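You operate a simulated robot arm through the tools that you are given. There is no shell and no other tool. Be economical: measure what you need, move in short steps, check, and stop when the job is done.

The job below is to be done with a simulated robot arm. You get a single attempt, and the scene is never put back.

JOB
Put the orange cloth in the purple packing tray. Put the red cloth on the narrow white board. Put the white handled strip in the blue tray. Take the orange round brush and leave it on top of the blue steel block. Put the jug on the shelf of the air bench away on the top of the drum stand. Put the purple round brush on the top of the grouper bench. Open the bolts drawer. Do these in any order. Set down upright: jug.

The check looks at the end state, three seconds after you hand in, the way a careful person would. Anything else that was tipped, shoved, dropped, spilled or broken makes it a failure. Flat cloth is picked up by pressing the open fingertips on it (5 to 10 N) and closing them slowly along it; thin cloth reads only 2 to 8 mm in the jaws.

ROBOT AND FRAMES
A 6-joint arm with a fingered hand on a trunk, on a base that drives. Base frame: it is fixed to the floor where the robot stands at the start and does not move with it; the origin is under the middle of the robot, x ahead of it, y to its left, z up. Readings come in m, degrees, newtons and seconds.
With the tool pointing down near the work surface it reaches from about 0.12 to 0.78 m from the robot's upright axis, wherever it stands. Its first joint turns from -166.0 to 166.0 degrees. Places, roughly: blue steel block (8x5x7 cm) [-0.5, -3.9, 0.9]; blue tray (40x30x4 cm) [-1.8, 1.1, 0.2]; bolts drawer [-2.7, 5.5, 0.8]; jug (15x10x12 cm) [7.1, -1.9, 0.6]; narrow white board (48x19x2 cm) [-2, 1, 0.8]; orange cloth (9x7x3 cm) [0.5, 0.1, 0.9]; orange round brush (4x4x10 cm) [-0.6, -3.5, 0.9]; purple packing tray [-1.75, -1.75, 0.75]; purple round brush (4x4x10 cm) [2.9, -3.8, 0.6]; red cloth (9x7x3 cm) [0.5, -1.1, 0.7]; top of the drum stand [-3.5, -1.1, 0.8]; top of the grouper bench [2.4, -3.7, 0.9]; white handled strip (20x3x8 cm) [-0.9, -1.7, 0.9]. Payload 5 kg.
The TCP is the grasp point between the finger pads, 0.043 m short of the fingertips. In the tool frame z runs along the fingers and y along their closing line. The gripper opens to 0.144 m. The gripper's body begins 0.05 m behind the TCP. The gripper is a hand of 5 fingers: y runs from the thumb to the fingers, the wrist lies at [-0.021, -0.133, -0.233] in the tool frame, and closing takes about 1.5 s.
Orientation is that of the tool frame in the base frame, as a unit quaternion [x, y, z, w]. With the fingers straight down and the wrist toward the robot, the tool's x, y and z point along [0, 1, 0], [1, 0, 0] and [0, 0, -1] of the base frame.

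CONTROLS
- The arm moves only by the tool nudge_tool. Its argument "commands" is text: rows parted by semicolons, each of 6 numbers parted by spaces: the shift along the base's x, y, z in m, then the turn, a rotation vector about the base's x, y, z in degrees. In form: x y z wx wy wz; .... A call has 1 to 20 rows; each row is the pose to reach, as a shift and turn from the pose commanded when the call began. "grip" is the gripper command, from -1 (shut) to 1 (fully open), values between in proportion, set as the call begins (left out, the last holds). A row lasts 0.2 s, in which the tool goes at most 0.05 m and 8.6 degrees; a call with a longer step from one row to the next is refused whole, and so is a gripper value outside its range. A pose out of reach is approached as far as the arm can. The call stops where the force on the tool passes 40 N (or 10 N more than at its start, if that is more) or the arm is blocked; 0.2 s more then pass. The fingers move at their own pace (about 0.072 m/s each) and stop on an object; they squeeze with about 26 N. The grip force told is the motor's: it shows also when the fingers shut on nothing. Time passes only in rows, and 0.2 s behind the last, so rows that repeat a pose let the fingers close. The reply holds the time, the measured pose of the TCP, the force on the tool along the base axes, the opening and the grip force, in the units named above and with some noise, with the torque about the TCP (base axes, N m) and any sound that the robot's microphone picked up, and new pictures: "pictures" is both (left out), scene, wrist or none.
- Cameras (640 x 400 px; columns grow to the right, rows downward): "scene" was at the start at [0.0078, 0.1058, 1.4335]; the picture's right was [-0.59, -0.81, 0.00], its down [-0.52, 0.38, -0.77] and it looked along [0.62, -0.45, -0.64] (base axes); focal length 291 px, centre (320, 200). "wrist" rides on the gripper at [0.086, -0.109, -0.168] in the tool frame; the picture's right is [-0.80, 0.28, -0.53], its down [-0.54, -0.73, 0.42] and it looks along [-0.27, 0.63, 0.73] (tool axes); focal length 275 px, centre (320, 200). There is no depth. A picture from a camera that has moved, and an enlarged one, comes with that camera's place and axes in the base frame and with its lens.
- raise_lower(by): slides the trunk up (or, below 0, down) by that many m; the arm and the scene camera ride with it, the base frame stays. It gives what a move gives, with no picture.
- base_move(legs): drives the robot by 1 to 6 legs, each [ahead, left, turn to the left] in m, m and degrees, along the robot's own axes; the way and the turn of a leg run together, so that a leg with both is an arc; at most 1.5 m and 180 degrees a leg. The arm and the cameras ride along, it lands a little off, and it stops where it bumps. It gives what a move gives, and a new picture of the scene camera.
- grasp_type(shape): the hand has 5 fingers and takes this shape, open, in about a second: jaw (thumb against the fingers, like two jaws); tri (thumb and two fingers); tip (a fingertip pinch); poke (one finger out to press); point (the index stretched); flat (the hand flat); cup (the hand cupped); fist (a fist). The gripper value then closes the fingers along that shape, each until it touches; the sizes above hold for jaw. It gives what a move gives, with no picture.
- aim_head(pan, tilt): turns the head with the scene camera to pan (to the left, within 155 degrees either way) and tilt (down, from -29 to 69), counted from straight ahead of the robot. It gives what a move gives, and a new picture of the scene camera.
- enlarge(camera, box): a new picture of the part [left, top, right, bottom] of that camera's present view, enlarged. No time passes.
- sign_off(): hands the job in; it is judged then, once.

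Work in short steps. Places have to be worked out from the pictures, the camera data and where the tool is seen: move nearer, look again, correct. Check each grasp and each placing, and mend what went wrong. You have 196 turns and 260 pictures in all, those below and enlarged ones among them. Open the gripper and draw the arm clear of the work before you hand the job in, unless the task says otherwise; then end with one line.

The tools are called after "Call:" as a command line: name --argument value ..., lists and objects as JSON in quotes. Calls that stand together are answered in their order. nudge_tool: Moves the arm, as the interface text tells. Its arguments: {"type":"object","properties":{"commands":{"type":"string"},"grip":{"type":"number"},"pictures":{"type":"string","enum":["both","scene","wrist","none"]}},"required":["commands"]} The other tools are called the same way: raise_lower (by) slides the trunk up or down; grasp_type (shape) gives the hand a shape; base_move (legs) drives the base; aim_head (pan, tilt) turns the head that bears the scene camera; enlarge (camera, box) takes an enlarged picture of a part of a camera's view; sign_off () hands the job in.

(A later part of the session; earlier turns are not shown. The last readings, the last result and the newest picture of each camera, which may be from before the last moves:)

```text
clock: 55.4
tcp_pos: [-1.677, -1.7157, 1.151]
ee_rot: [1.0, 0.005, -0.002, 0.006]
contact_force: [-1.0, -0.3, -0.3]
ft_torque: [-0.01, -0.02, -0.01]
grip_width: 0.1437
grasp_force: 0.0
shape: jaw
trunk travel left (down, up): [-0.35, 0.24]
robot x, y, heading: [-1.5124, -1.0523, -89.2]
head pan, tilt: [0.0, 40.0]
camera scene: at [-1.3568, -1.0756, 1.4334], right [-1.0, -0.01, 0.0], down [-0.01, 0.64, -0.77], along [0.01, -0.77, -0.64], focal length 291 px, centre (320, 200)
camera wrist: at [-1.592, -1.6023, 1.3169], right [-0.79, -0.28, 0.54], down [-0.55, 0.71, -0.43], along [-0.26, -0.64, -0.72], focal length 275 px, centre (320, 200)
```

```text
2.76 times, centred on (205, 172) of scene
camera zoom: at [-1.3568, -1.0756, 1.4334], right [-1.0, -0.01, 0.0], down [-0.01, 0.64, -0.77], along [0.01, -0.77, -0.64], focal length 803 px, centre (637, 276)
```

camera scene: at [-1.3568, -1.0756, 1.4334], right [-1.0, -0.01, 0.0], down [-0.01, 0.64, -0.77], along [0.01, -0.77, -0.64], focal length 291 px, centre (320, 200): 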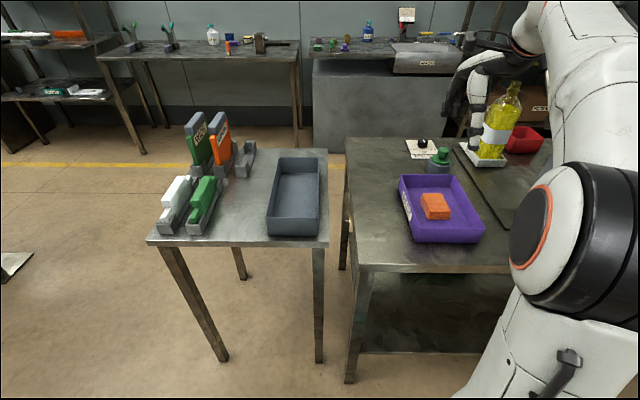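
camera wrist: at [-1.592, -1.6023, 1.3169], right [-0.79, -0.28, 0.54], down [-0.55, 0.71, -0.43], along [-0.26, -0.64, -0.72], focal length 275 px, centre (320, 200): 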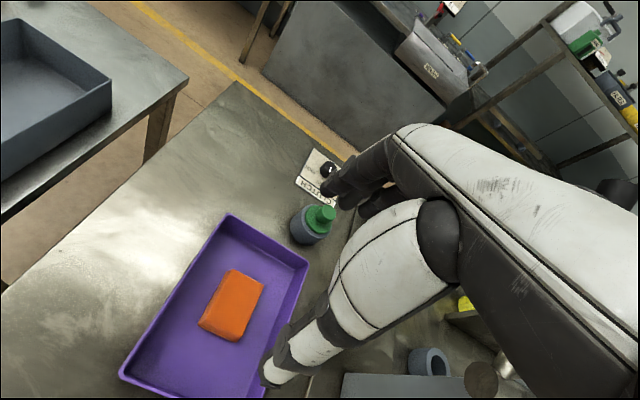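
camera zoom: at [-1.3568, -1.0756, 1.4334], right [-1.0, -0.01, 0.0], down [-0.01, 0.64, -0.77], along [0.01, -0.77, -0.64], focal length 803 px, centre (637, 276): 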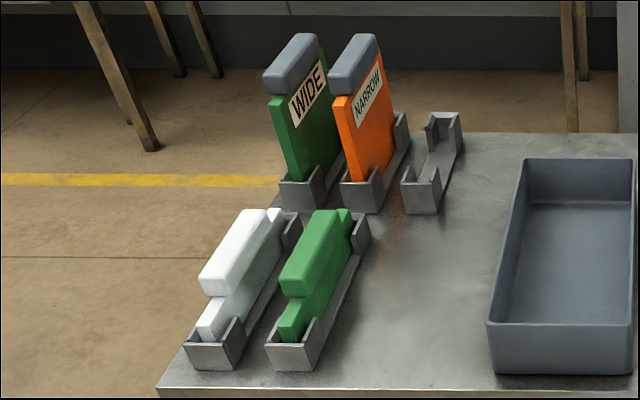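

White strip handle is near [-0.92, -1.74], top z≈0.91, long axis along y. I pull back, turn the hand 90° so it closes along x, and strafe left.

Call:
nudge_tool --commands "0 0.03 0.02 0 0 8.5;0 0.06 0.02 0 0 17;0 0.1 0.02 0 0 25.5;0 0.13 0.02 0 0 34;0 0.16 0.02 0 0 42.5;0 0.2 0.02 0 0 51;0.03 0.2 0.02 0 0 59.5;0.06 0.2 0.02 0 0 68;0.1 0.2 0.02 0 0 76.5;0.14 0.2 0.02 0 0 85;0.18 0.2 0.02 0 0 90" --grip 0.5 --pictures "none"

Call:
base_move --legs '[[0, 0.58, -0.8]]'

```text
clock: 57.8
tcp_pos: [-1.4974, -1.5147, 1.1692]
ee_rot: [0.703, 0.711, 0.005, 0.006]
contact_force: [-1.4, -0.6, -0.9]
ft_torque: [0.0, -0.04, 0.0]
grip_width: 0.1082
grasp_force: 0.0
shape: jaw
trunk travel left (down, up): [-0.35, 0.24]
robot x, y, heading: [-1.5133, -1.0537, -89.3]
head pan, tilt: [0.0, 40.0]
```

```text
clock: 61.0
tcp_pos: [-0.941, -1.5158, 1.17]
ee_rot: [0.714, 0.7, 0.004, 0.008]
contact_force: [0.3, -0.4, -0.9]
ft_torque: [0.02, 0.01, -0.01]
grip_width: 0.1082
grasp_force: 0.1
shape: jaw
trunk travel left (down, up): [-0.35, 0.24]
robot x, y, heading: [-0.9424, -1.0533, -91.1]
head pan, tilt: [0.0, 40.0]
camera scene: at [-0.7873, -1.0823, 1.4335], right [-1.0, 0.02, 0.0], down [0.01, 0.64, -0.77], along [-0.01, -0.77, -0.64], focal length 291 px, centre (320, 200)
```

scene: 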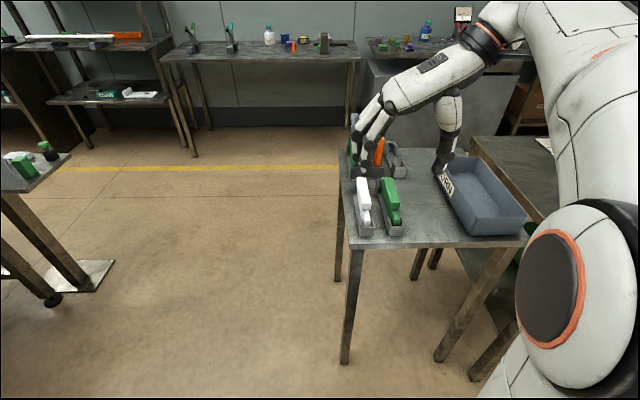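

Two rays agree on the handle top at [-0.919, -1.76, 0.897]. I move over it and look.

Call:
nudge_tool --commands "0.005 -0.045 0 0 0 0;0.01 -0.09 0 0 0 0;0.015 -0.135 0 0 0 0;0.02 -0.18 0 0 0 0;0.022 -0.225 0 0 0 0;0.022 -0.245 -0.04 0 0 0;0.022 -0.245 -0.08 0 0 0;0.022 -0.245 -0.12 0 0 0;0.022 -0.245 -0.15 0 0 0"

Call:
enlarge --camera "scene" --box '[320, 120, 480, 245]'

```text
clock: 63.0
tcp_pos: [-0.9175, -1.7657, 1.064]
ee_rot: [0.714, 0.7, 0.005, 0.006]
contact_force: [1.1, 0.5, 1.2]
ft_torque: [-0.05, 0.04, 0.01]
grip_width: 0.1085
grasp_force: 0.0
shape: jaw
out of reach, approached as far as the arm can: row 5, 6, 7, 8, 9
trunk travel left (down, up): [-0.35, 0.24]
robot x, y, heading: [-0.9436, -1.0528, -91.1]
head pan, tilt: [0.0, 40.0]
camera scene: at [-0.7872, -1.082, 1.4335], right [-1.0, 0.02, 0.0], down [0.01, 0.64, -0.77], along [-0.01, -0.77, -0.64], focal length 291 px, centre (320, 200)
camera wrist: at [-1.0283, -1.6763, 1.2297], right [0.26, -0.8, 0.54], down [-0.73, -0.53, -0.43], along [0.63, -0.28, -0.72], focal length 275 px, centre (320, 200)
```

scene: 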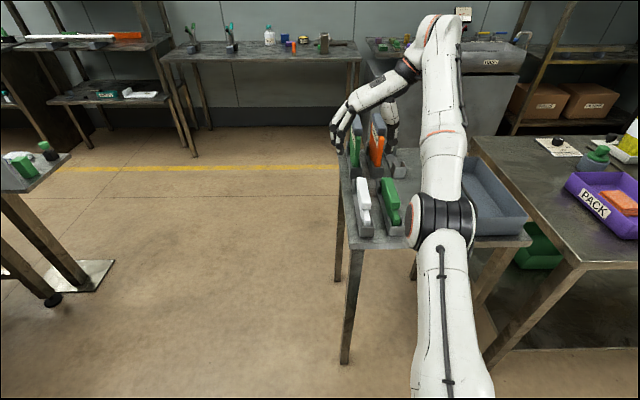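
wrist: 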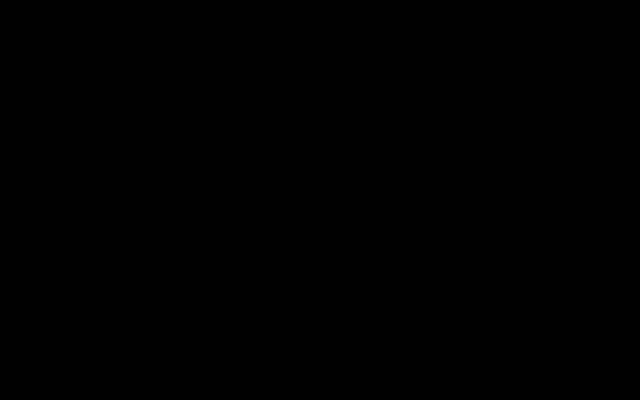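

```text
3.20 times, centred on (400, 182) of scene
camera zoom: at [-0.7872, -1.082, 1.4335], right [-1.0, 0.02, 0.0], down [0.01, 0.64, -0.77], along [-0.01, -0.77, -0.64], focal length 932 px, centre (64, 256)
```

zoom: 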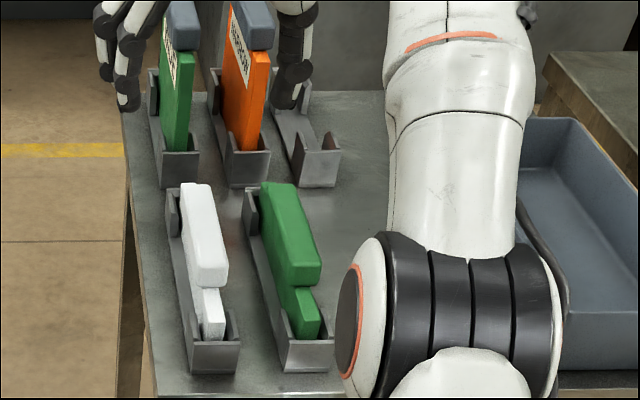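

The arm is at its reach limit and low near the plates. I pull up and back, then drive 0.13 m closer.

Call:
nudge_tool --commands "0 0 0.045 0 0 0;0 0 0.09 0 0 0;0 0.04 0.12 0 0 0;0 0.08 0.13 0 0 0;0 0.12 0.13 0 0 0;0 0.16 0.13 0 0 0;0 0.2 0.13 0 0 0" --pictures "none"

Call:
base_move --legs '[[0.13, 0, 0]]'

```text
clock: 64.6
tcp_pos: [-0.9162, -1.5622, 1.195]
ee_rot: [0.714, 0.7, 0.004, 0.007]
contact_force: [0.2, -0.3, 0.4]
ft_torque: [0.07, 0.02, 0.0]
grip_width: 0.1081
grasp_force: 0.1
shape: jaw
out of reach, approached as far as the arm can: row 1, 2, 3, 4
trunk travel left (down, up): [-0.35, 0.24]
robot x, y, heading: [-0.9397, -1.0526, -91.0]
head pan, tilt: [0.0, 40.0]
```

```text
clock: 65.9
tcp_pos: [-0.9172, -1.6923, 1.1942]
ee_rot: [0.714, 0.7, 0.004, 0.007]
contact_force: [0.0, 0.0, 0.5]
ft_torque: [0.04, 0.03, -0.01]
grip_width: 0.1081
grasp_force: 0.1
shape: jaw
trunk travel left (down, up): [-0.35, 0.24]
robot x, y, heading: [-0.945, -1.1836, -91.1]
head pan, tilt: [0.0, 40.0]
camera scene: at [-0.7896, -1.2124, 1.4335], right [-1.0, 0.02, 0.0], down [0.01, 0.64, -0.77], along [-0.01, -0.77, -0.64], focal length 291 px, centre (320, 200)
```

scene: 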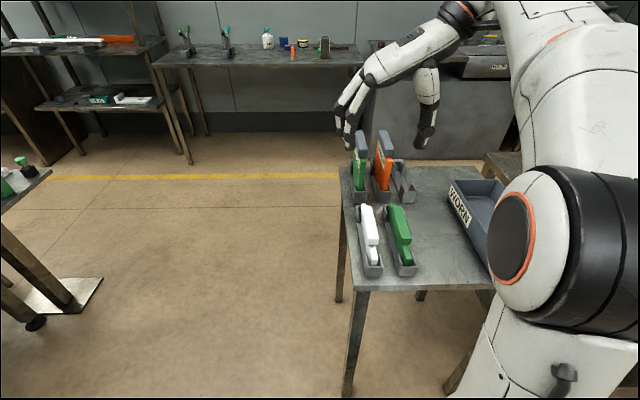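

Handle again at [-0.92, -1.755, 0.897]. I come down above it and check.

Call:
nudge_tool --commands "0 -0.03 -0.03 0 0 0;-0.003 -0.062 -0.06 0 0 0;-0.003 -0.062 -0.1 0 0 0;-0.003 -0.062 -0.14 0 0 0;-0.003 -0.062 -0.18 0 0 0"

Call:
enlarge --camera "scene" --box '[320, 140, 480, 285]'

```text
clock: 67.1
tcp_pos: [-0.9192, -1.7553, 1.0162]
ee_rot: [0.714, 0.7, 0.004, 0.007]
contact_force: [-0.4, 0.8, 0.0]
ft_torque: [-0.05, 0.02, -0.02]
grip_width: 0.1079
grasp_force: 0.2
shape: jaw
trunk travel left (down, up): [-0.35, 0.24]
robot x, y, heading: [-0.943, -1.185, -90.9]
head pan, tilt: [0.0, 40.0]
camera scene: at [-0.7895, -1.2123, 1.4336], right [-1.0, 0.02, 0.0], down [0.01, 0.64, -0.77], along [-0.01, -0.77, -0.64], focal length 291 px, centre (320, 200)
camera wrist: at [-1.0306, -1.6668, 1.1823], right [0.26, -0.8, 0.54], down [-0.73, -0.53, -0.43], along [0.63, -0.28, -0.72], focal length 275 px, centre (320, 200)
```

scene: 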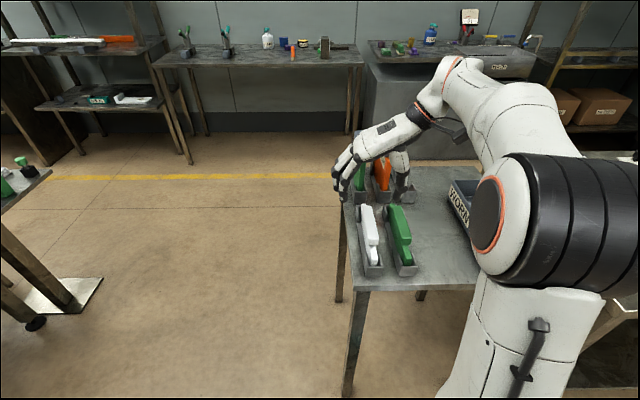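
wrist: 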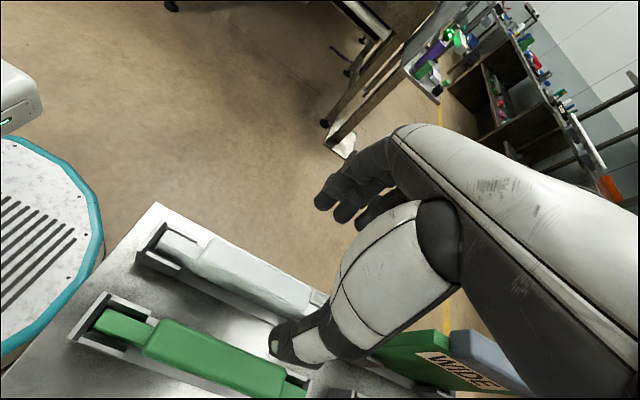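

```text
2.76 times, centred on (400, 212) of scene
camera zoom: at [-0.7895, -1.2123, 1.4336], right [-1.0, 0.02, 0.0], down [0.01, 0.64, -0.77], along [-0.01, -0.77, -0.64], focal length 803 px, centre (99, 166)
```

zoom: 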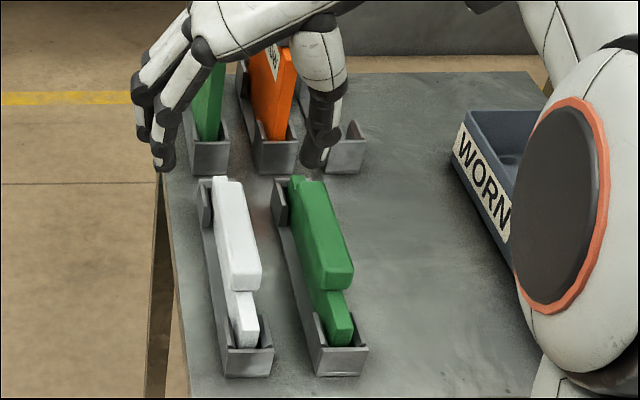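

Outer thumb would brush the green handle at this opening, so I narrow to about 0.08 and descend onto the white handle.

Call:
nudge_tool --commands "0.003 0.005 0 0 0 0;0.003 0.005 0 0 0 0;0.003 0.005 -0.04 0 0 0;0.003 0.005 -0.08 0 0 0;0.003 0.005 -0.1 0 0 0;0.003 0.005 -0.11 0 0 0" --grip 0.1

Call:
enlarge --camera "scene" --box '[320, 140, 480, 285]'

```text
clock: 68.5
tcp_pos: [-0.9189, -1.75, 0.9062]
ee_rot: [0.714, 0.7, 0.005, 0.007]
contact_force: [0.8, 0.7, 0.0]
ft_torque: [-0.03, 0.02, 0.01]
grip_width: 0.0795
grasp_force: 0.1
shape: jaw
trunk travel left (down, up): [-0.35, 0.24]
robot x, y, heading: [-0.9428, -1.1845, -91.0]
head pan, tilt: [0.0, 40.0]
camera scene: at [-0.7895, -1.2122, 1.4335], right [-1.0, 0.02, 0.0], down [0.01, 0.64, -0.77], along [-0.01, -0.77, -0.64], focal length 291 px, centre (320, 200)
camera wrist: at [-1.028, -1.6601, 1.0722], right [0.26, -0.8, 0.54], down [-0.73, -0.53, -0.43], along [0.63, -0.28, -0.72], focal length 275 px, centre (320, 200)
```

scene: 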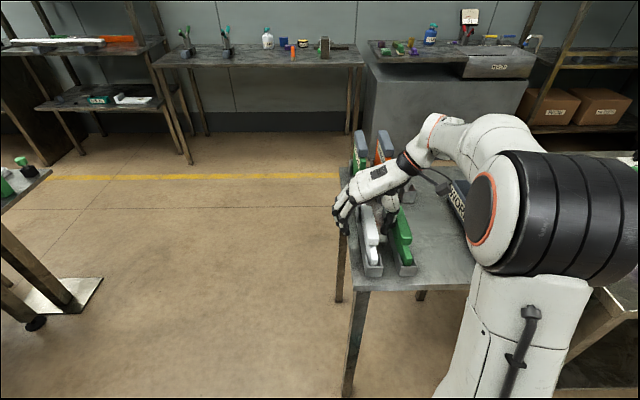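
wrist: 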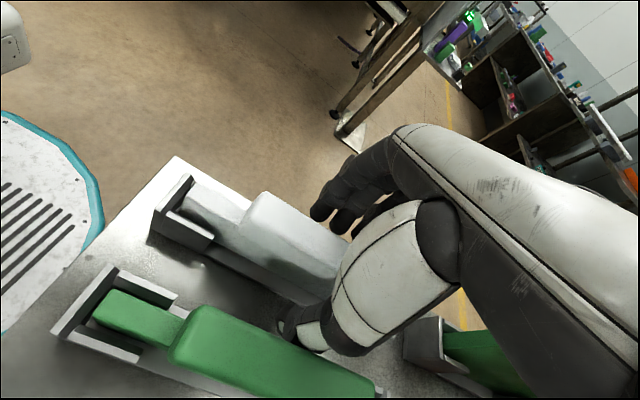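

```text
2.76 times, centred on (400, 212) of scene
camera zoom: at [-0.7895, -1.2122, 1.4335], right [-1.0, 0.02, 0.0], down [0.01, 0.64, -0.77], along [-0.01, -0.77, -0.64], focal length 803 px, centre (99, 166)
```

zoom: 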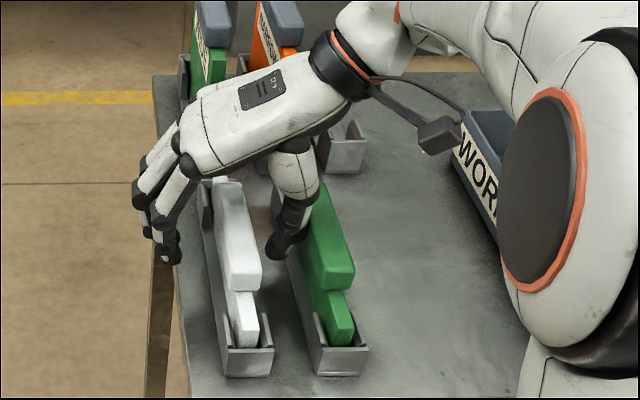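

Thumb sits between the handles, fingers outside. I close on the white handle.

Call:
nudge_tool --commands "0 0.005 -0.006 0 0 0;0 0.005 -0.006 0 0 0;0 0.005 -0.006 0 0 0;0 0.005 -0.006 0 0 0;0 0.005 -0.006 0 0 0;0 0.005 -0.006 0 0 0" --grip -1 --pictures "wrist"

Call:
enlarge --camera "scene" --box '[320, 140, 480, 285]'

```text
clock: 69.9
tcp_pos: [-0.9189, -1.7444, 0.8995]
ee_rot: [0.714, 0.7, 0.004, 0.007]
contact_force: [-0.7, 0.2, 0.3]
ft_torque: [0.05, 0.01, 0.08]
grip_width: 0.0092
grasp_force: 26.0
shape: jaw
trunk travel left (down, up): [-0.35, 0.24]
robot x, y, heading: [-0.9467, -1.1834, -90.9]
head pan, tilt: [0.0, 40.0]
camera wrist: at [-1.0281, -1.6555, 1.0657], right [0.26, -0.8, 0.54], down [-0.73, -0.53, -0.43], along [0.63, -0.28, -0.72], focal length 275 px, centre (320, 200)
```

wrist: 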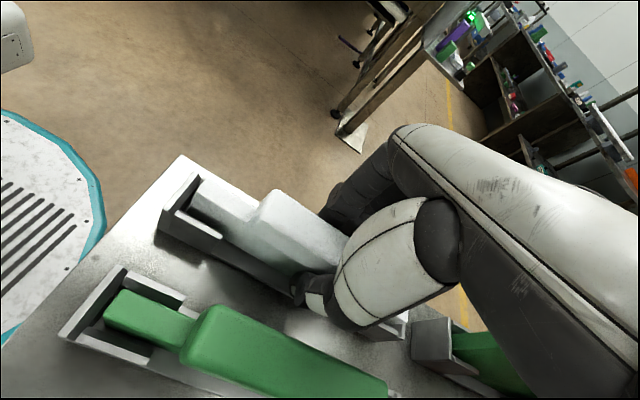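

```text
2.76 times, centred on (400, 212) of scene
camera zoom: at [-0.7896, -1.2123, 1.4335], right [-1.0, 0.02, 0.0], down [0.01, 0.64, -0.77], along [-0.01, -0.77, -0.64], focal length 803 px, centre (99, 166)
```

zoom: 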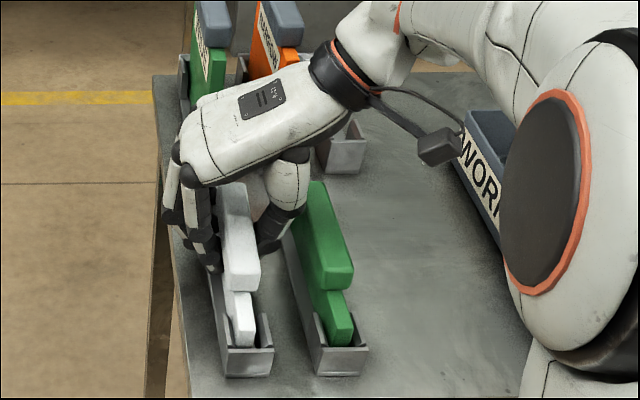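

Grip 26 N; fingers appear around the handle. I lift a bit to see whether the strip comes along.

Call:
nudge_tool --commands "0 0 0.02 0 0 0;0 0 0.05 0 0 0;0 0 0.09 0 0 0;0 0 0.13 0 0 0"

```text
clock: 70.9
tcp_pos: [-0.9183, -1.7444, 1.0279]
ee_rot: [0.713, 0.701, 0.004, 0.007]
contact_force: [0.6, 0.4, -2.6]
ft_torque: [0.0, -0.03, -0.02]
grip_width: 0.0092
grasp_force: 26.2
shape: jaw
trunk travel left (down, up): [-0.35, 0.24]
robot x, y, heading: [-0.9477, -1.1905, -91.0]
head pan, tilt: [0.0, 40.0]
camera scene: at [-0.7895, -1.2123, 1.4334], right [-1.0, 0.02, 0.0], down [0.01, 0.64, -0.77], along [-0.01, -0.77, -0.64], focal length 291 px, centre (320, 200)
camera wrist: at [-1.0289, -1.6555, 1.195], right [0.26, -0.8, 0.54], down [-0.73, -0.53, -0.43], along [0.63, -0.28, -0.72], focal length 275 px, centre (320, 200)
```

scene: 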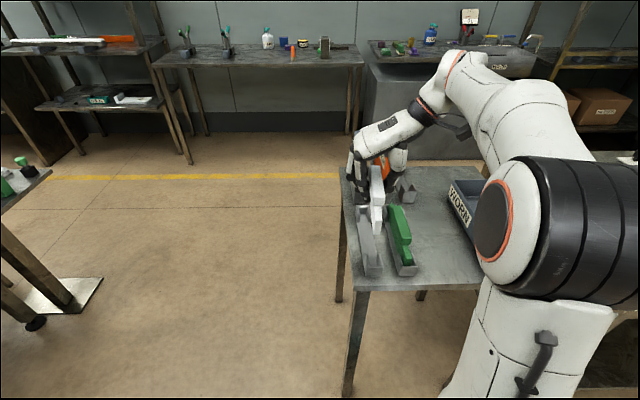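
wrist: 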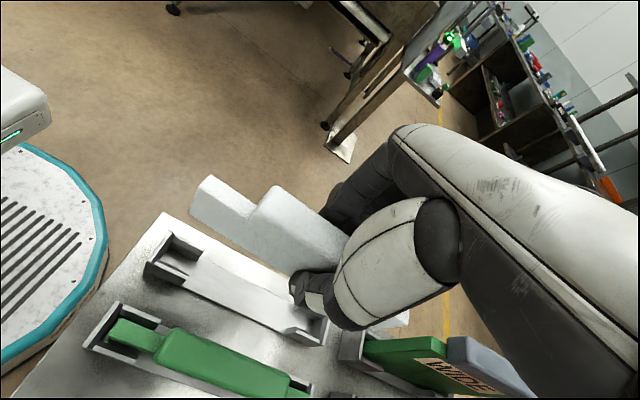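

The strip is held (about 2.6 N). I retract, turn the hand so the wrist faces the robot, back away, and turn around toward the trolley.

Call:
nudge_tool --commands "0 0.02 0.04 0 0 0;0 0.05 0.08 0 0 -8.5;0 0.08 0.11 0 0 -17;0 0.11 0.11 0 0 -25.5;0 0.14 0.11 0 0 -34;0 0.16 0.11 0 0 -42.5;0 0.16 0.11 0 0 -51;0 0.16 0.11 0 0 -59.5;0 0.16 0.11 0 0 -68;0 0.16 0.11 0 0 -76.5;0 0.16 0.11 0 0 -85;0 0.16 0.11 0 0 -89" --pictures "none"

Call:
base_move --legs '[[-0.6, 0, 0], [0, 0, 180], [0, 0.8, 0], [0.75, 0, 0]]'

```text
clock: 73.5
tcp_pos: [-0.9216, -1.6095, 1.0886]
ee_rot: [0.998, 0.007, -0.002, -0.062]
contact_force: [0.0, -0.6, -2.4]
ft_torque: [-0.01, 0.01, -0.03]
grip_width: 0.0089
grasp_force: 26.0
shape: jaw
trunk travel left (down, up): [-0.35, 0.24]
robot x, y, heading: [-0.9446, -1.1834, -90.9]
head pan, tilt: [0.0, 40.0]
stopped in row 12: the arm was blocked; the commanded pose is now the measured one
```

```text
clock: 92.0
tcp_pos: [-1.8794, 0.5046, 1.0905]
ee_rot: [-0.059, 0.996, -0.06, 0.005]
contact_force: [0.6, -0.6, -1.9]
ft_torque: [0.03, 0.02, 0.03]
grip_width: 0.0089
grasp_force: 25.9
shape: jaw
trunk travel left (down, up): [-0.35, 0.24]
robot x, y, heading: [-1.813, 0.0838, 94.9]
head pan, tilt: [0.0, 40.0]
camera scene: at [-1.9722, 0.0969, 1.4335], right [1.0, 0.09, 0.0], down [0.06, -0.64, -0.77], along [-0.07, 0.76, -0.64], focal length 291 px, centre (320, 200)
```

scene: 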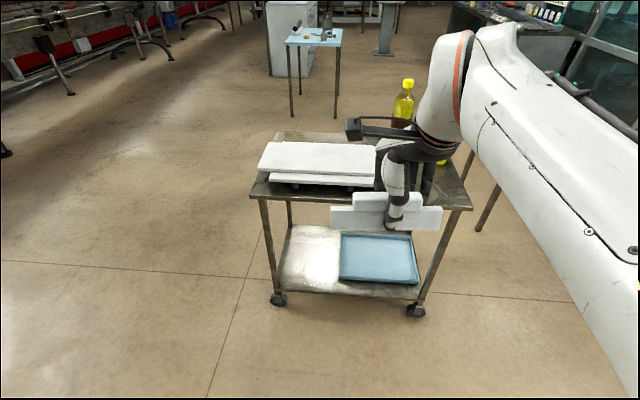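

The strip still hangs in the hand; the tray on the lower shelf is at about x −1.95..−1.56, y 0.965..1.26. I straighten heading, lower the trunk fully, and un-tilt the hand while still outside the trolley.

Call:
base_move --legs '[[0.1, -0.05, -4.9]]'

Call:
raise_lower --by -0.35

Call:
nudge_tool --commands "0 0.04 0 3.5 0 -1;0 0.06 -0.04 6.9 0 -1.9;0 0.06 -0.08 6.9 0 -1.9;0 0.06 -0.12 6.9 0 -1.9;0 0.06 -0.16 6.9 0 -1.9;0 0.06 -0.2 6.9 0 -1.9;0 0.06 -0.24 6.9 0 -1.9;0 0.06 -0.28 6.9 0 -1.9;0 0.06 -0.32 6.9 0 -1.9;0 0.06 -0.35 6.9 0 -1.9"

```text
clock: 93.2
tcp_pos: [-1.7981, 0.6077, 1.0909]
ee_rot: [-0.015, 0.998, -0.061, 0.003]
contact_force: [-0.4, -0.1, -2.5]
ft_torque: [-0.03, -0.01, 0.0]
grip_width: 0.0088
grasp_force: 25.7
shape: jaw
trunk travel left (down, up): [-0.35, 0.24]
robot x, y, heading: [-1.7667, 0.1861, 89.9]
head pan, tilt: [0.0, 40.0]
camera scene: at [-1.9257, 0.2109, 1.4335], right [1.0, 0.0, 0.0], down [0.0, -0.64, -0.77], along [0.0, 0.77, -0.64], focal length 291 px, centre (320, 200)
```

scene: 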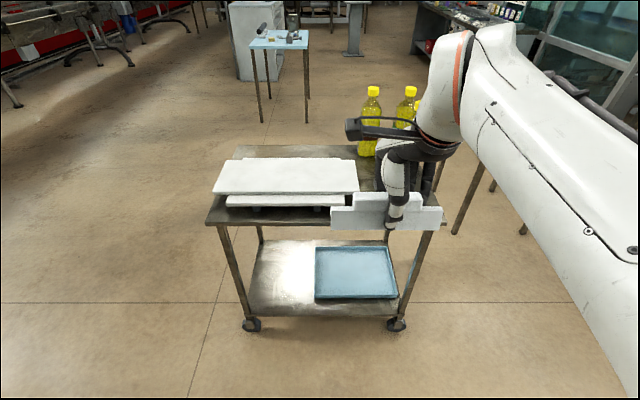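

```text
clock: 96.7
tcp_pos: [-1.7967, 0.6231, 0.7133]
ee_rot: [-0.015, 0.995, -0.096, 0.003]
contact_force: [-0.2, 0.1, -2.7]
ft_torque: [0.01, -0.02, 0.03]
grip_width: 0.009
grasp_force: 25.7
shape: jaw
trunk travel left (down, up): [0.0, 0.59]
robot x, y, heading: [-1.7704, 0.1871, 90.1]
head pan, tilt: [0.0, 40.0]
```

```text
clock: 98.9
tcp_pos: [-1.7953, 0.6716, 0.4172]
ee_rot: [0.002, 1.0, -0.002, 0.003]
contact_force: [0.2, -0.1, -3.1]
ft_torque: [-0.01, 0.0, -0.03]
grip_width: 0.0087
grasp_force: 25.9
shape: jaw
out of reach, approached as far as the arm can: row 10
trunk travel left (down, up): [0.0, 0.59]
robot x, y, heading: [-1.7665, 0.1837, 89.9]
head pan, tilt: [0.0, 40.0]
camera scene: at [-1.9256, 0.2109, 1.0835], right [1.0, 0.0, 0.0], down [0.0, -0.64, -0.77], along [0.0, 0.77, -0.64], focal length 291 px, centre (320, 200)
camera wrist: at [-1.8849, 0.5639, 0.5849], right [0.79, 0.28, 0.54], down [0.54, -0.73, -0.42], along [0.28, 0.62, -0.73], focal length 275 px, centre (320, 200)
```

scene: 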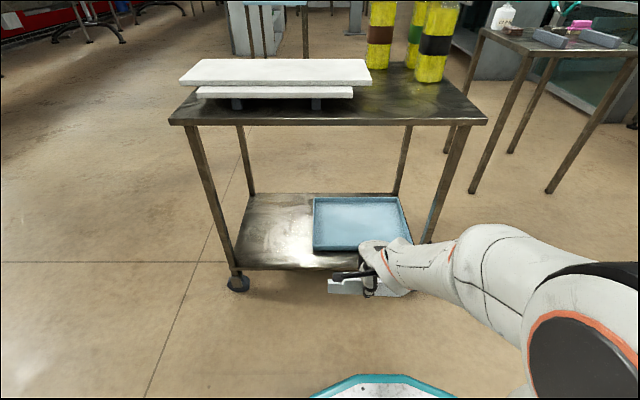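
wrist: 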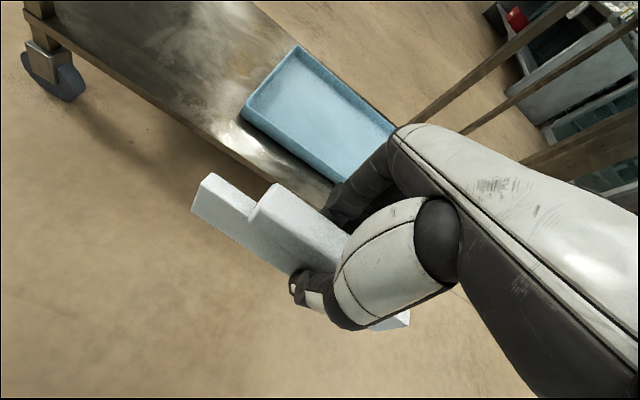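

Trolley top front edge is at y 0.885, z 0.77; tray centre about [-1.755, 1.11]. I drive ahead 0.25 with the hand low.

Call:
base_move --legs '[[0.25, 0, 0]]'

Call:
nudge_tool --commands "0.01 0.03 0 0 0 0;0.02 0.05 -0.03 0 0 0;0.03 0.07 -0.06 0 0 0;0.035 0.1 -0.06 0 0 0;0.04 0.14 -0.06 0 0 0"

```text
clock: 100.7
tcp_pos: [-1.7941, 0.9215, 0.4181]
ee_rot: [0.003, 1.0, -0.002, 0.004]
contact_force: [-0.5, 0.7, -2.3]
ft_torque: [0.01, -0.02, 0.01]
grip_width: 0.0086
grasp_force: 25.6
shape: jaw
trunk travel left (down, up): [0.0, 0.59]
robot x, y, heading: [-1.7686, 0.4341, 90.0]
head pan, tilt: [0.0, 40.0]
camera scene: at [-1.9251, 0.4611, 1.0835], right [1.0, 0.0, 0.0], down [0.0, -0.64, -0.77], along [0.0, 0.77, -0.64], focal length 291 px, centre (320, 200)
```

scene: 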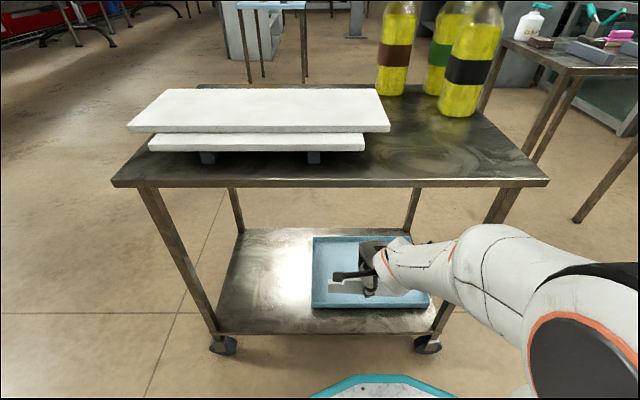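

```text
clock: 101.9
tcp_pos: [-1.7532, 1.0603, 0.356]
ee_rot: [0.004, 1.0, -0.002, 0.004]
contact_force: [0.4, -0.6, -2.3]
ft_torque: [0.03, -0.05, -0.02]
grip_width: 0.0085
grasp_force: 26.3
shape: jaw
trunk travel left (down, up): [0.0, 0.59]
robot x, y, heading: [-1.771, 0.4388, 89.9]
head pan, tilt: [0.0, 40.0]
camera scene: at [-1.9251, 0.461, 1.0835], right [1.0, 0.0, 0.0], down [0.0, -0.64, -0.77], along [0.0, 0.77, -0.64], focal length 291 px, centre (320, 200)
camera wrist: at [-1.8417, 0.9542, 0.5249], right [0.8, 0.28, 0.54], down [0.54, -0.73, -0.42], along [0.28, 0.62, -0.73], focal length 275 px, centre (320, 200)
```

scene: 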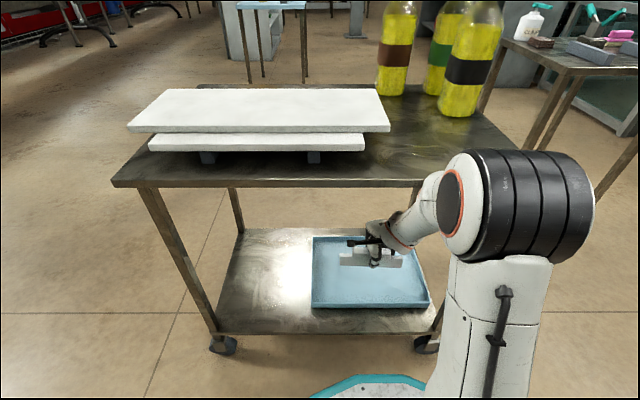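
wrist: 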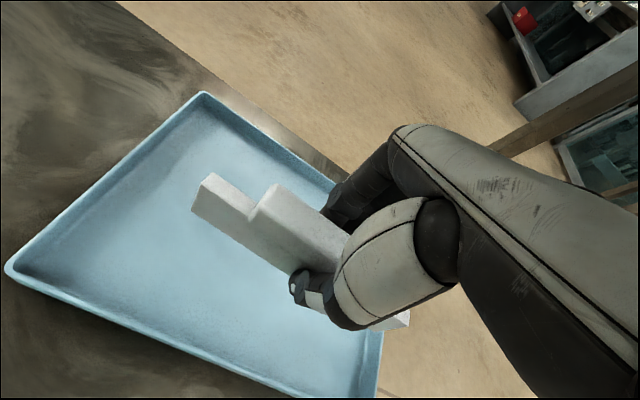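

Over the tray. I shift slightly left and lower until contact.

Call:
nudge_tool --commands "-0.02 0.01 -0.03 0 0 0;-0.03 0.02 -0.06 0 0 0;-0.03 0.02 -0.07 0 0 0;-0.03 0.02 -0.08 0 0 0;-0.03 0.02 -0.09 0 0 0;-0.03 0.02 -0.1 0 0 0;-0.03 0.02 -0.11 0 0 0"

```text
clock: 103.5
tcp_pos: [-1.7849, 1.0816, 0.247]
ee_rot: [0.005, 1.0, -0.003, 0.004]
contact_force: [-0.4, 0.3, -2.3]
ft_torque: [-0.01, -0.01, -0.02]
grip_width: 0.0086
grasp_force: 26.1
shape: jaw
trunk travel left (down, up): [0.0, 0.59]
robot x, y, heading: [-1.7699, 0.4358, 89.7]
head pan, tilt: [0.0, 40.0]
camera scene: at [-1.925, 0.4611, 1.0835], right [1.0, 0.0, 0.0], down [0.0, -0.64, -0.77], along [0.0, 0.77, -0.64], focal length 291 px, centre (320, 200)
camera wrist: at [-1.8731, 0.9743, 0.415], right [0.79, 0.28, 0.54], down [0.54, -0.73, -0.42], along [0.28, 0.62, -0.73], focal length 275 px, centre (320, 200)
```

scene: 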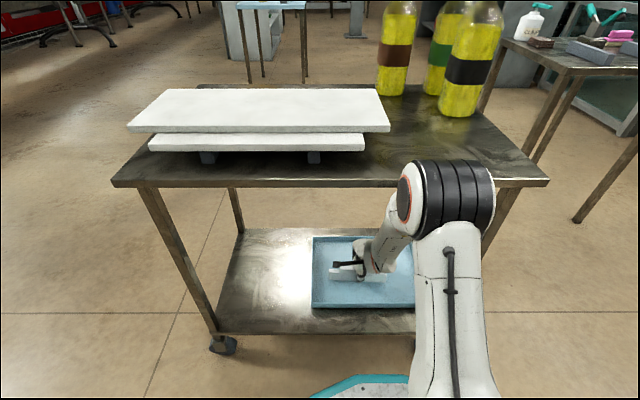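
wrist: 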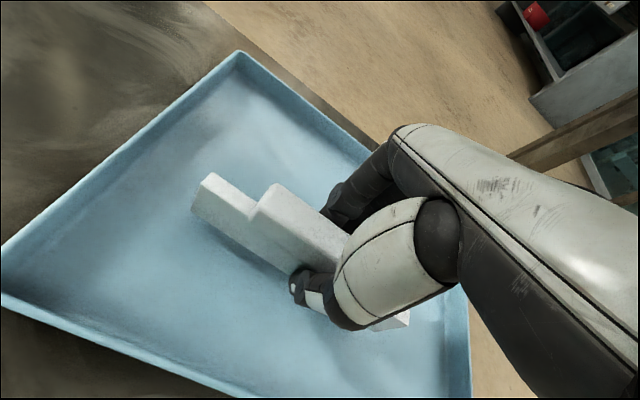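

Not yet in contact. I continue down in small steps.

Call:
nudge_tool --commands "0 0 -0.008 0 0 0;0 0 -0.016 0 0 0;0 0 -0.024 0 0 0;0 0 -0.032 0 0 0;0 0 -0.04 0 0 0"

```text
clock: 104.4
tcp_pos: [-1.7853, 1.0868, 0.227]
ee_rot: [0.004, 1.0, 0.007, 0.003]
contact_force: [-0.2, -6.1, 21.2]
ft_torque: [-0.39, 0.1, 0.02]
grip_width: 0.0114
grasp_force: 25.9
shape: jaw
trunk travel left (down, up): [0.0, 0.59]
robot x, y, heading: [-1.7698, 0.4345, 89.7]
head pan, tilt: [0.0, 40.0]
stopped in row 4: the force on the tool passed its limit (the readings are from after the stop); the commanded pose is now the measured one
camera scene: at [-1.925, 0.4596, 1.0838], right [1.0, 0.0, 0.0], down [0.0, -0.64, -0.77], along [0.0, 0.77, -0.64], focal length 291 px, centre (320, 200)
camera wrist: at [-1.873, 0.9776, 0.3934], right [0.79, 0.27, 0.54], down [0.54, -0.72, -0.43], along [0.28, 0.63, -0.72], focal length 275 px, centre (320, 200)
```

scene: 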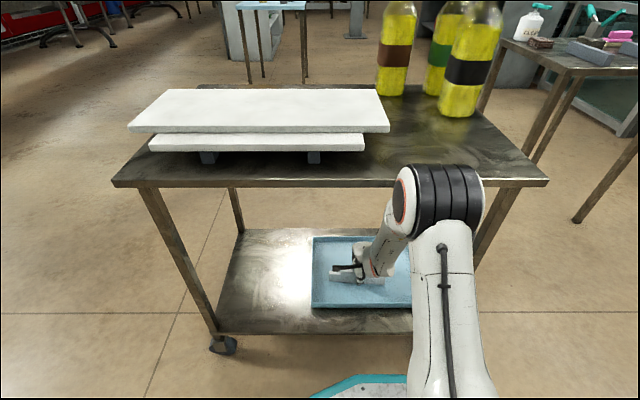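
wrist: 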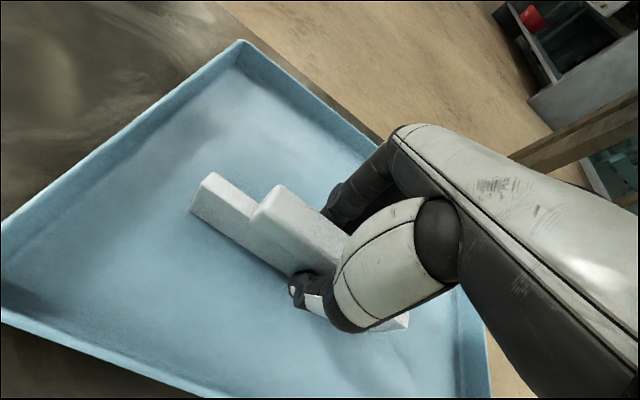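

Contact with the tray floor. I release and rise slowly.

Call:
nudge_tool --commands "0 0 0.002 0 0 0;0 0 0.002 0 0 0;0 0 0.002 0 0 0;0 0 0.002 0 0 0;0 0 0.002 0 0 0;0 0 0.02 0 0 0;0 0 0.05 0 0 0;0 0 0.09 0 0 0;0 0 0.13 0 0 0" --grip 0.3

```text
clock: 106.4
tcp_pos: [-1.7847, 1.0852, 0.3548]
ee_rot: [0.003, 1.0, 0.001, 0.004]
contact_force: [0.7, -0.3, -1.0]
ft_torque: [0.02, 0.01, -0.02]
grip_width: 0.0935
grasp_force: 0.0
shape: jaw
trunk travel left (down, up): [0.0, 0.59]
robot x, y, heading: [-1.7672, 0.4343, 89.7]
head pan, tilt: [0.0, 40.0]
camera scene: at [-1.925, 0.4612, 1.0834], right [1.0, 0.0, 0.0], down [0.0, -0.64, -0.77], along [0.0, 0.77, -0.64], focal length 291 px, centre (320, 200)
camera wrist: at [-1.8734, 0.9771, 0.5217], right [0.79, 0.28, 0.54], down [0.54, -0.73, -0.42], along [0.28, 0.63, -0.73], focal length 275 px, centre (320, 200)
```

scene: 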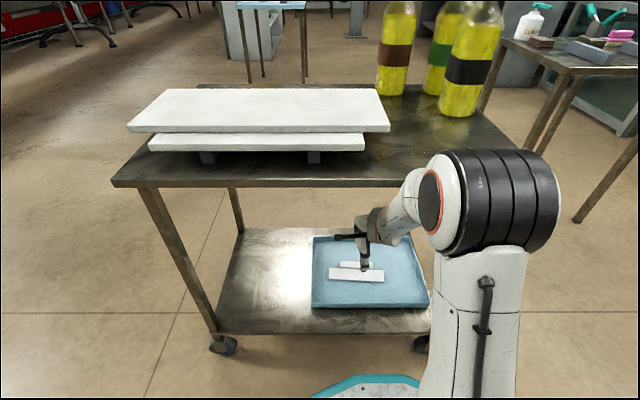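
wrist: 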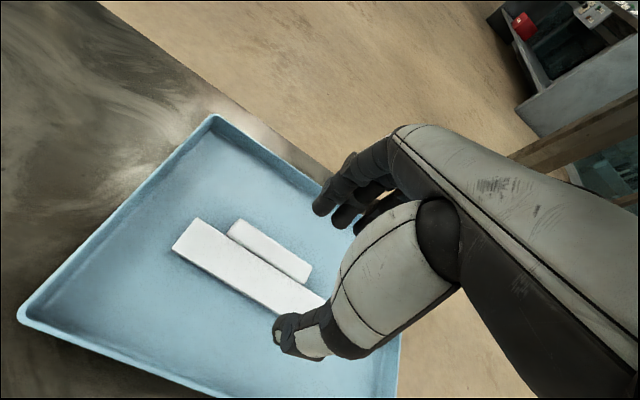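

The strip lies in the blue tray. Now I retract along the way I came and back out.

Call:
nudge_tool --commands "0 -0.03 0.03 0 0 0;0 -0.06 0.05 0 0 0;0 -0.1 0.06 0 0 0;0 -0.14 0.065 0 0 0" --pictures "none"

Call:
base_move --legs '[[-0.45, 0, 0]]'

Call:
raise_lower --by 0.35

Call:
enlarge --camera "scene" --box '[180, 80, 480, 320]'

```text
clock: 107.4
tcp_pos: [-1.7831, 0.9461, 0.4202]
ee_rot: [0.003, 1.0, 0.002, 0.003]
contact_force: [0.8, 0.5, -0.7]
ft_torque: [0.04, 0.01, 0.0]
grip_width: 0.0936
grasp_force: 0.0
shape: jaw
out of reach, approached as far as the arm can: row 1
trunk travel left (down, up): [0.0, 0.59]
robot x, y, heading: [-1.7694, 0.4328, 89.7]
head pan, tilt: [0.0, 40.0]
```

```text
clock: 110.1
tcp_pos: [-1.7858, 0.4892, 0.4192]
ee_rot: [0.001, 1.0, 0.004, 0.004]
contact_force: [-1.2, 0.4, -0.1]
ft_torque: [-0.02, 0.0, -0.03]
grip_width: 0.0936
grasp_force: 0.0
shape: jaw
trunk travel left (down, up): [0.0, 0.59]
robot x, y, heading: [-1.7685, -0.0206, 90.2]
head pan, tilt: [0.0, 40.0]
camera scene: at [-1.9251, 0.0027, 1.0835], right [1.0, 0.0, 0.0], down [0.0, -0.64, -0.77], along [0.0, 0.77, -0.64], focal length 291 px, centre (320, 200)
```

scene: 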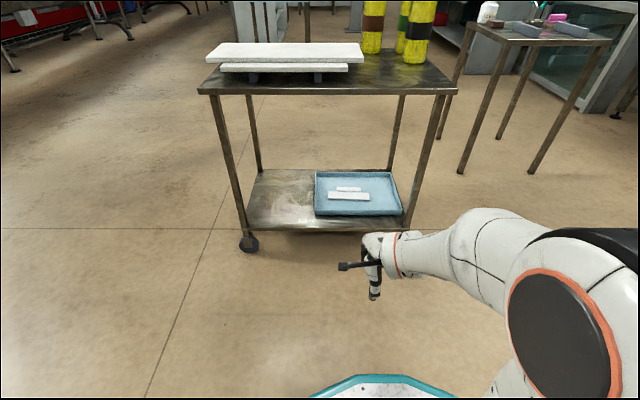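

```text
clock: 113.6
tcp_pos: [-1.7845, 0.4891, 0.7694]
ee_rot: [0.0, 1.0, 0.002, 0.004]
contact_force: [-0.3, -0.3, 0.3]
ft_torque: [0.02, 0.0, 0.01]
grip_width: 0.0937
grasp_force: 0.0
shape: jaw
trunk travel left (down, up): [-0.35, 0.24]
robot x, y, heading: [-1.7645, -0.0217, 90.1]
head pan, tilt: [0.0, 40.0]
```

```text
1.67 times, centred on (330, 200) of scene
camera zoom: at [-1.9251, 0.0027, 1.4335], right [1.0, 0.0, 0.0], down [0.0, -0.64, -0.77], along [0.0, 0.77, -0.64], focal length 485 px, centre (303, 200)
```

zoom: 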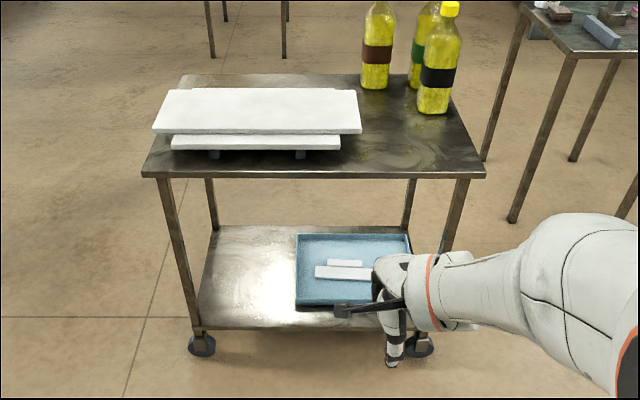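

Now for the red cloth near [0.42, -1.06, 0.72]: I raise the hand, turn to heading 0 and drive over to the bench.

Call:
nudge_tool --commands "0 0 0.05 0 0 0;0 0 0.1 0 0 0;0 0 0.15 0 0 0;0 0 0.2 0 0 0;0 0 0.25 0 0 0;0 0 0.3 0 0 0" --grip 0.6 --pictures "none"

Call:
base_move --legs '[[0, 0, -90], [1.1, -0.9, 0], [0.3, -0.12, 0]]'

```text
clock: 115.0
tcp_pos: [-1.7862, 0.4851, 1.0718]
ee_rot: [0.002, 1.0, 0.002, 0.003]
contact_force: [0.3, 0.5, -0.9]
ft_torque: [0.0, 0.06, -0.03]
grip_width: 0.1149
grasp_force: 0.0
shape: jaw
trunk travel left (down, up): [-0.35, 0.24]
robot x, y, heading: [-1.7646, -0.0242, 90.2]
head pan, tilt: [0.0, 40.0]
```

```text
clock: 127.6
tcp_pos: [0.1768, -0.9691, 1.072]
ee_rot: [0.699, 0.715, 0.0, 0.004]
contact_force: [0.0, -0.5, 0.0]
ft_torque: [0.0, -0.02, -0.03]
grip_width: 0.1152
grasp_force: 0.0
shape: jaw
trunk travel left (down, up): [-0.35, 0.24]
robot x, y, heading: [-0.331, -0.9945, 1.8]
head pan, tilt: [0.0, 40.0]
camera scene: at [-0.3107, -0.8423, 1.4335], right [0.03, -1.0, 0.0], down [-0.64, -0.02, -0.77], along [0.77, 0.02, -0.64], focal length 291 px, centre (320, 200)
```

scene: 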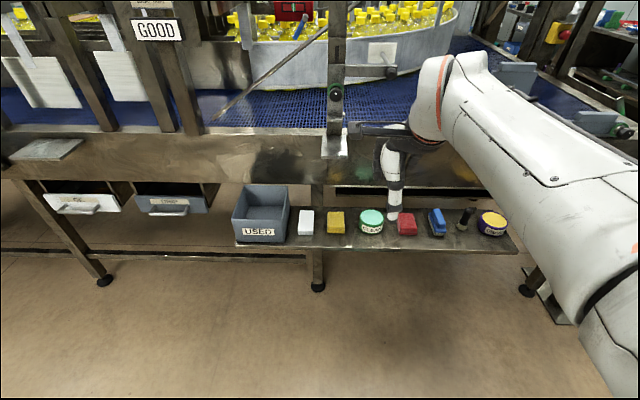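

Call:
enlarge --camera "scene" --box '[290, 130, 530, 280]'

```text
2.67 times, centred on (410, 205) of scene
camera zoom: at [-0.3107, -0.8423, 1.4335], right [0.03, -1.0, 0.0], down [-0.64, -0.02, -0.77], along [0.77, 0.02, -0.64], focal length 776 px, centre (80, 187)
```

zoom: 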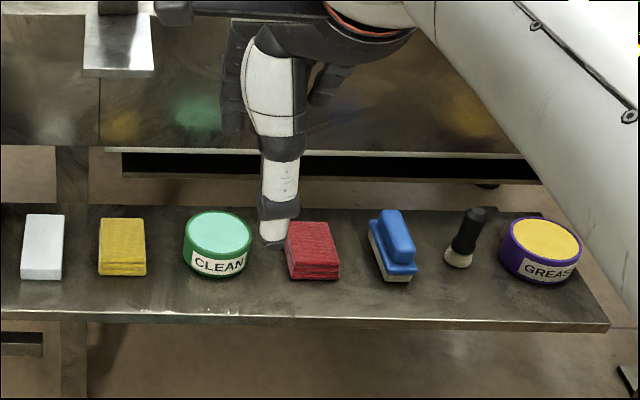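

Red cloth is at about [0.455, -1.14], shelf z≈0.67, with close neighbours in y, so I'll close along x. I drive nearer and shift right.

Call:
base_move --legs '[[0.18, -0.12, -1.8]]'

Call:
nudge_tool --commands "0.03 -0.01 -0.03 0 0 0;0.06 -0.02 -0.06 0 0 0;0.08 -0.03 -0.1 0 0 0;0.1 -0.03 -0.14 0 0 0;0.1 -0.03 -0.18 0 0 0;0.1 -0.03 -0.22 0 0 0" --grip 0.9

```text
clock: 129.3
tcp_pos: [0.3586, -1.0993, 1.0722]
ee_rot: [0.709, 0.705, 0.0, 0.003]
contact_force: [-0.5, -0.6, -0.2]
ft_torque: [0.0, 0.02, 0.01]
grip_width: 0.115
grasp_force: 0.0
shape: jaw
trunk travel left (down, up): [-0.35, 0.24]
robot x, y, heading: [-0.1479, -1.1179, -0.1]
head pan, tilt: [0.0, 40.0]
camera scene: at [-0.1252, -0.9586, 1.4335], right [0.0, -1.0, 0.0], down [-0.64, 0.0, -0.77], along [0.77, 0.0, -0.64], focal length 291 px, centre (320, 200)
```

scene: 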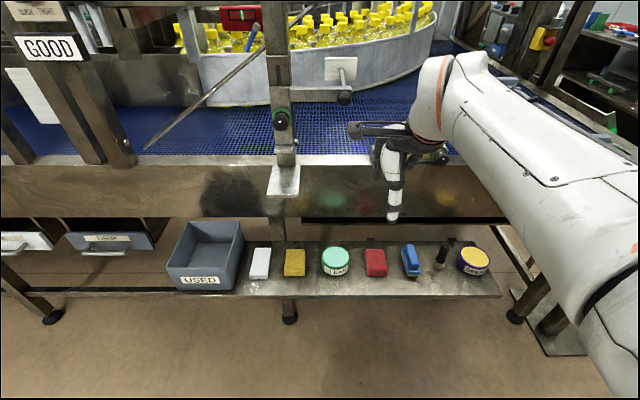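

```text
clock: 130.7
tcp_pos: [0.4593, -1.1307, 0.852]
ee_rot: [0.709, 0.705, 0.0, 0.005]
contact_force: [-0.7, -0.5, 1.1]
ft_torque: [0.0, -0.03, -0.03]
grip_width: 0.1367
grasp_force: 0.1
shape: jaw
trunk travel left (down, up): [-0.35, 0.24]
robot x, y, heading: [-0.1477, -1.1158, -0.3]
head pan, tilt: [0.0, 40.0]
camera scene: at [-0.1253, -0.9586, 1.4336], right [0.0, -1.0, 0.0], down [-0.64, 0.0, -0.77], along [0.77, 0.0, -0.64], focal length 291 px, centre (320, 200)
camera wrist: at [0.3494, -1.0418, 1.0189], right [0.28, -0.79, 0.54], down [-0.73, -0.54, -0.42], along [0.63, -0.28, -0.73], focal length 275 px, centre (320, 200)
```

scene: 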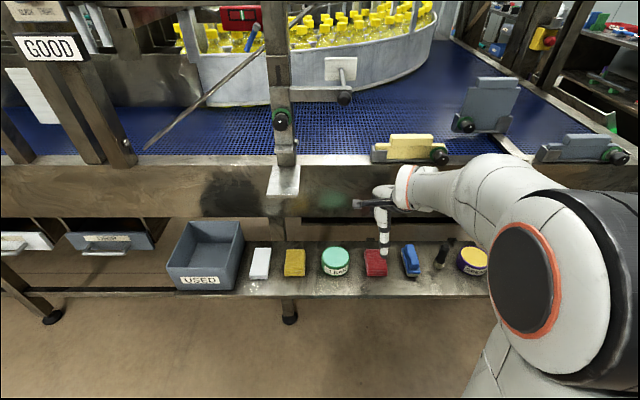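
wrist: 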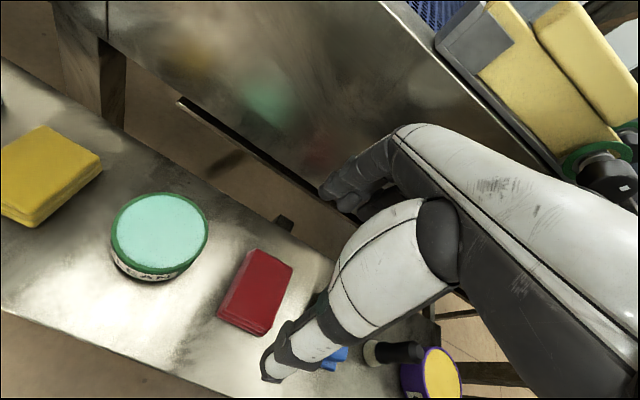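

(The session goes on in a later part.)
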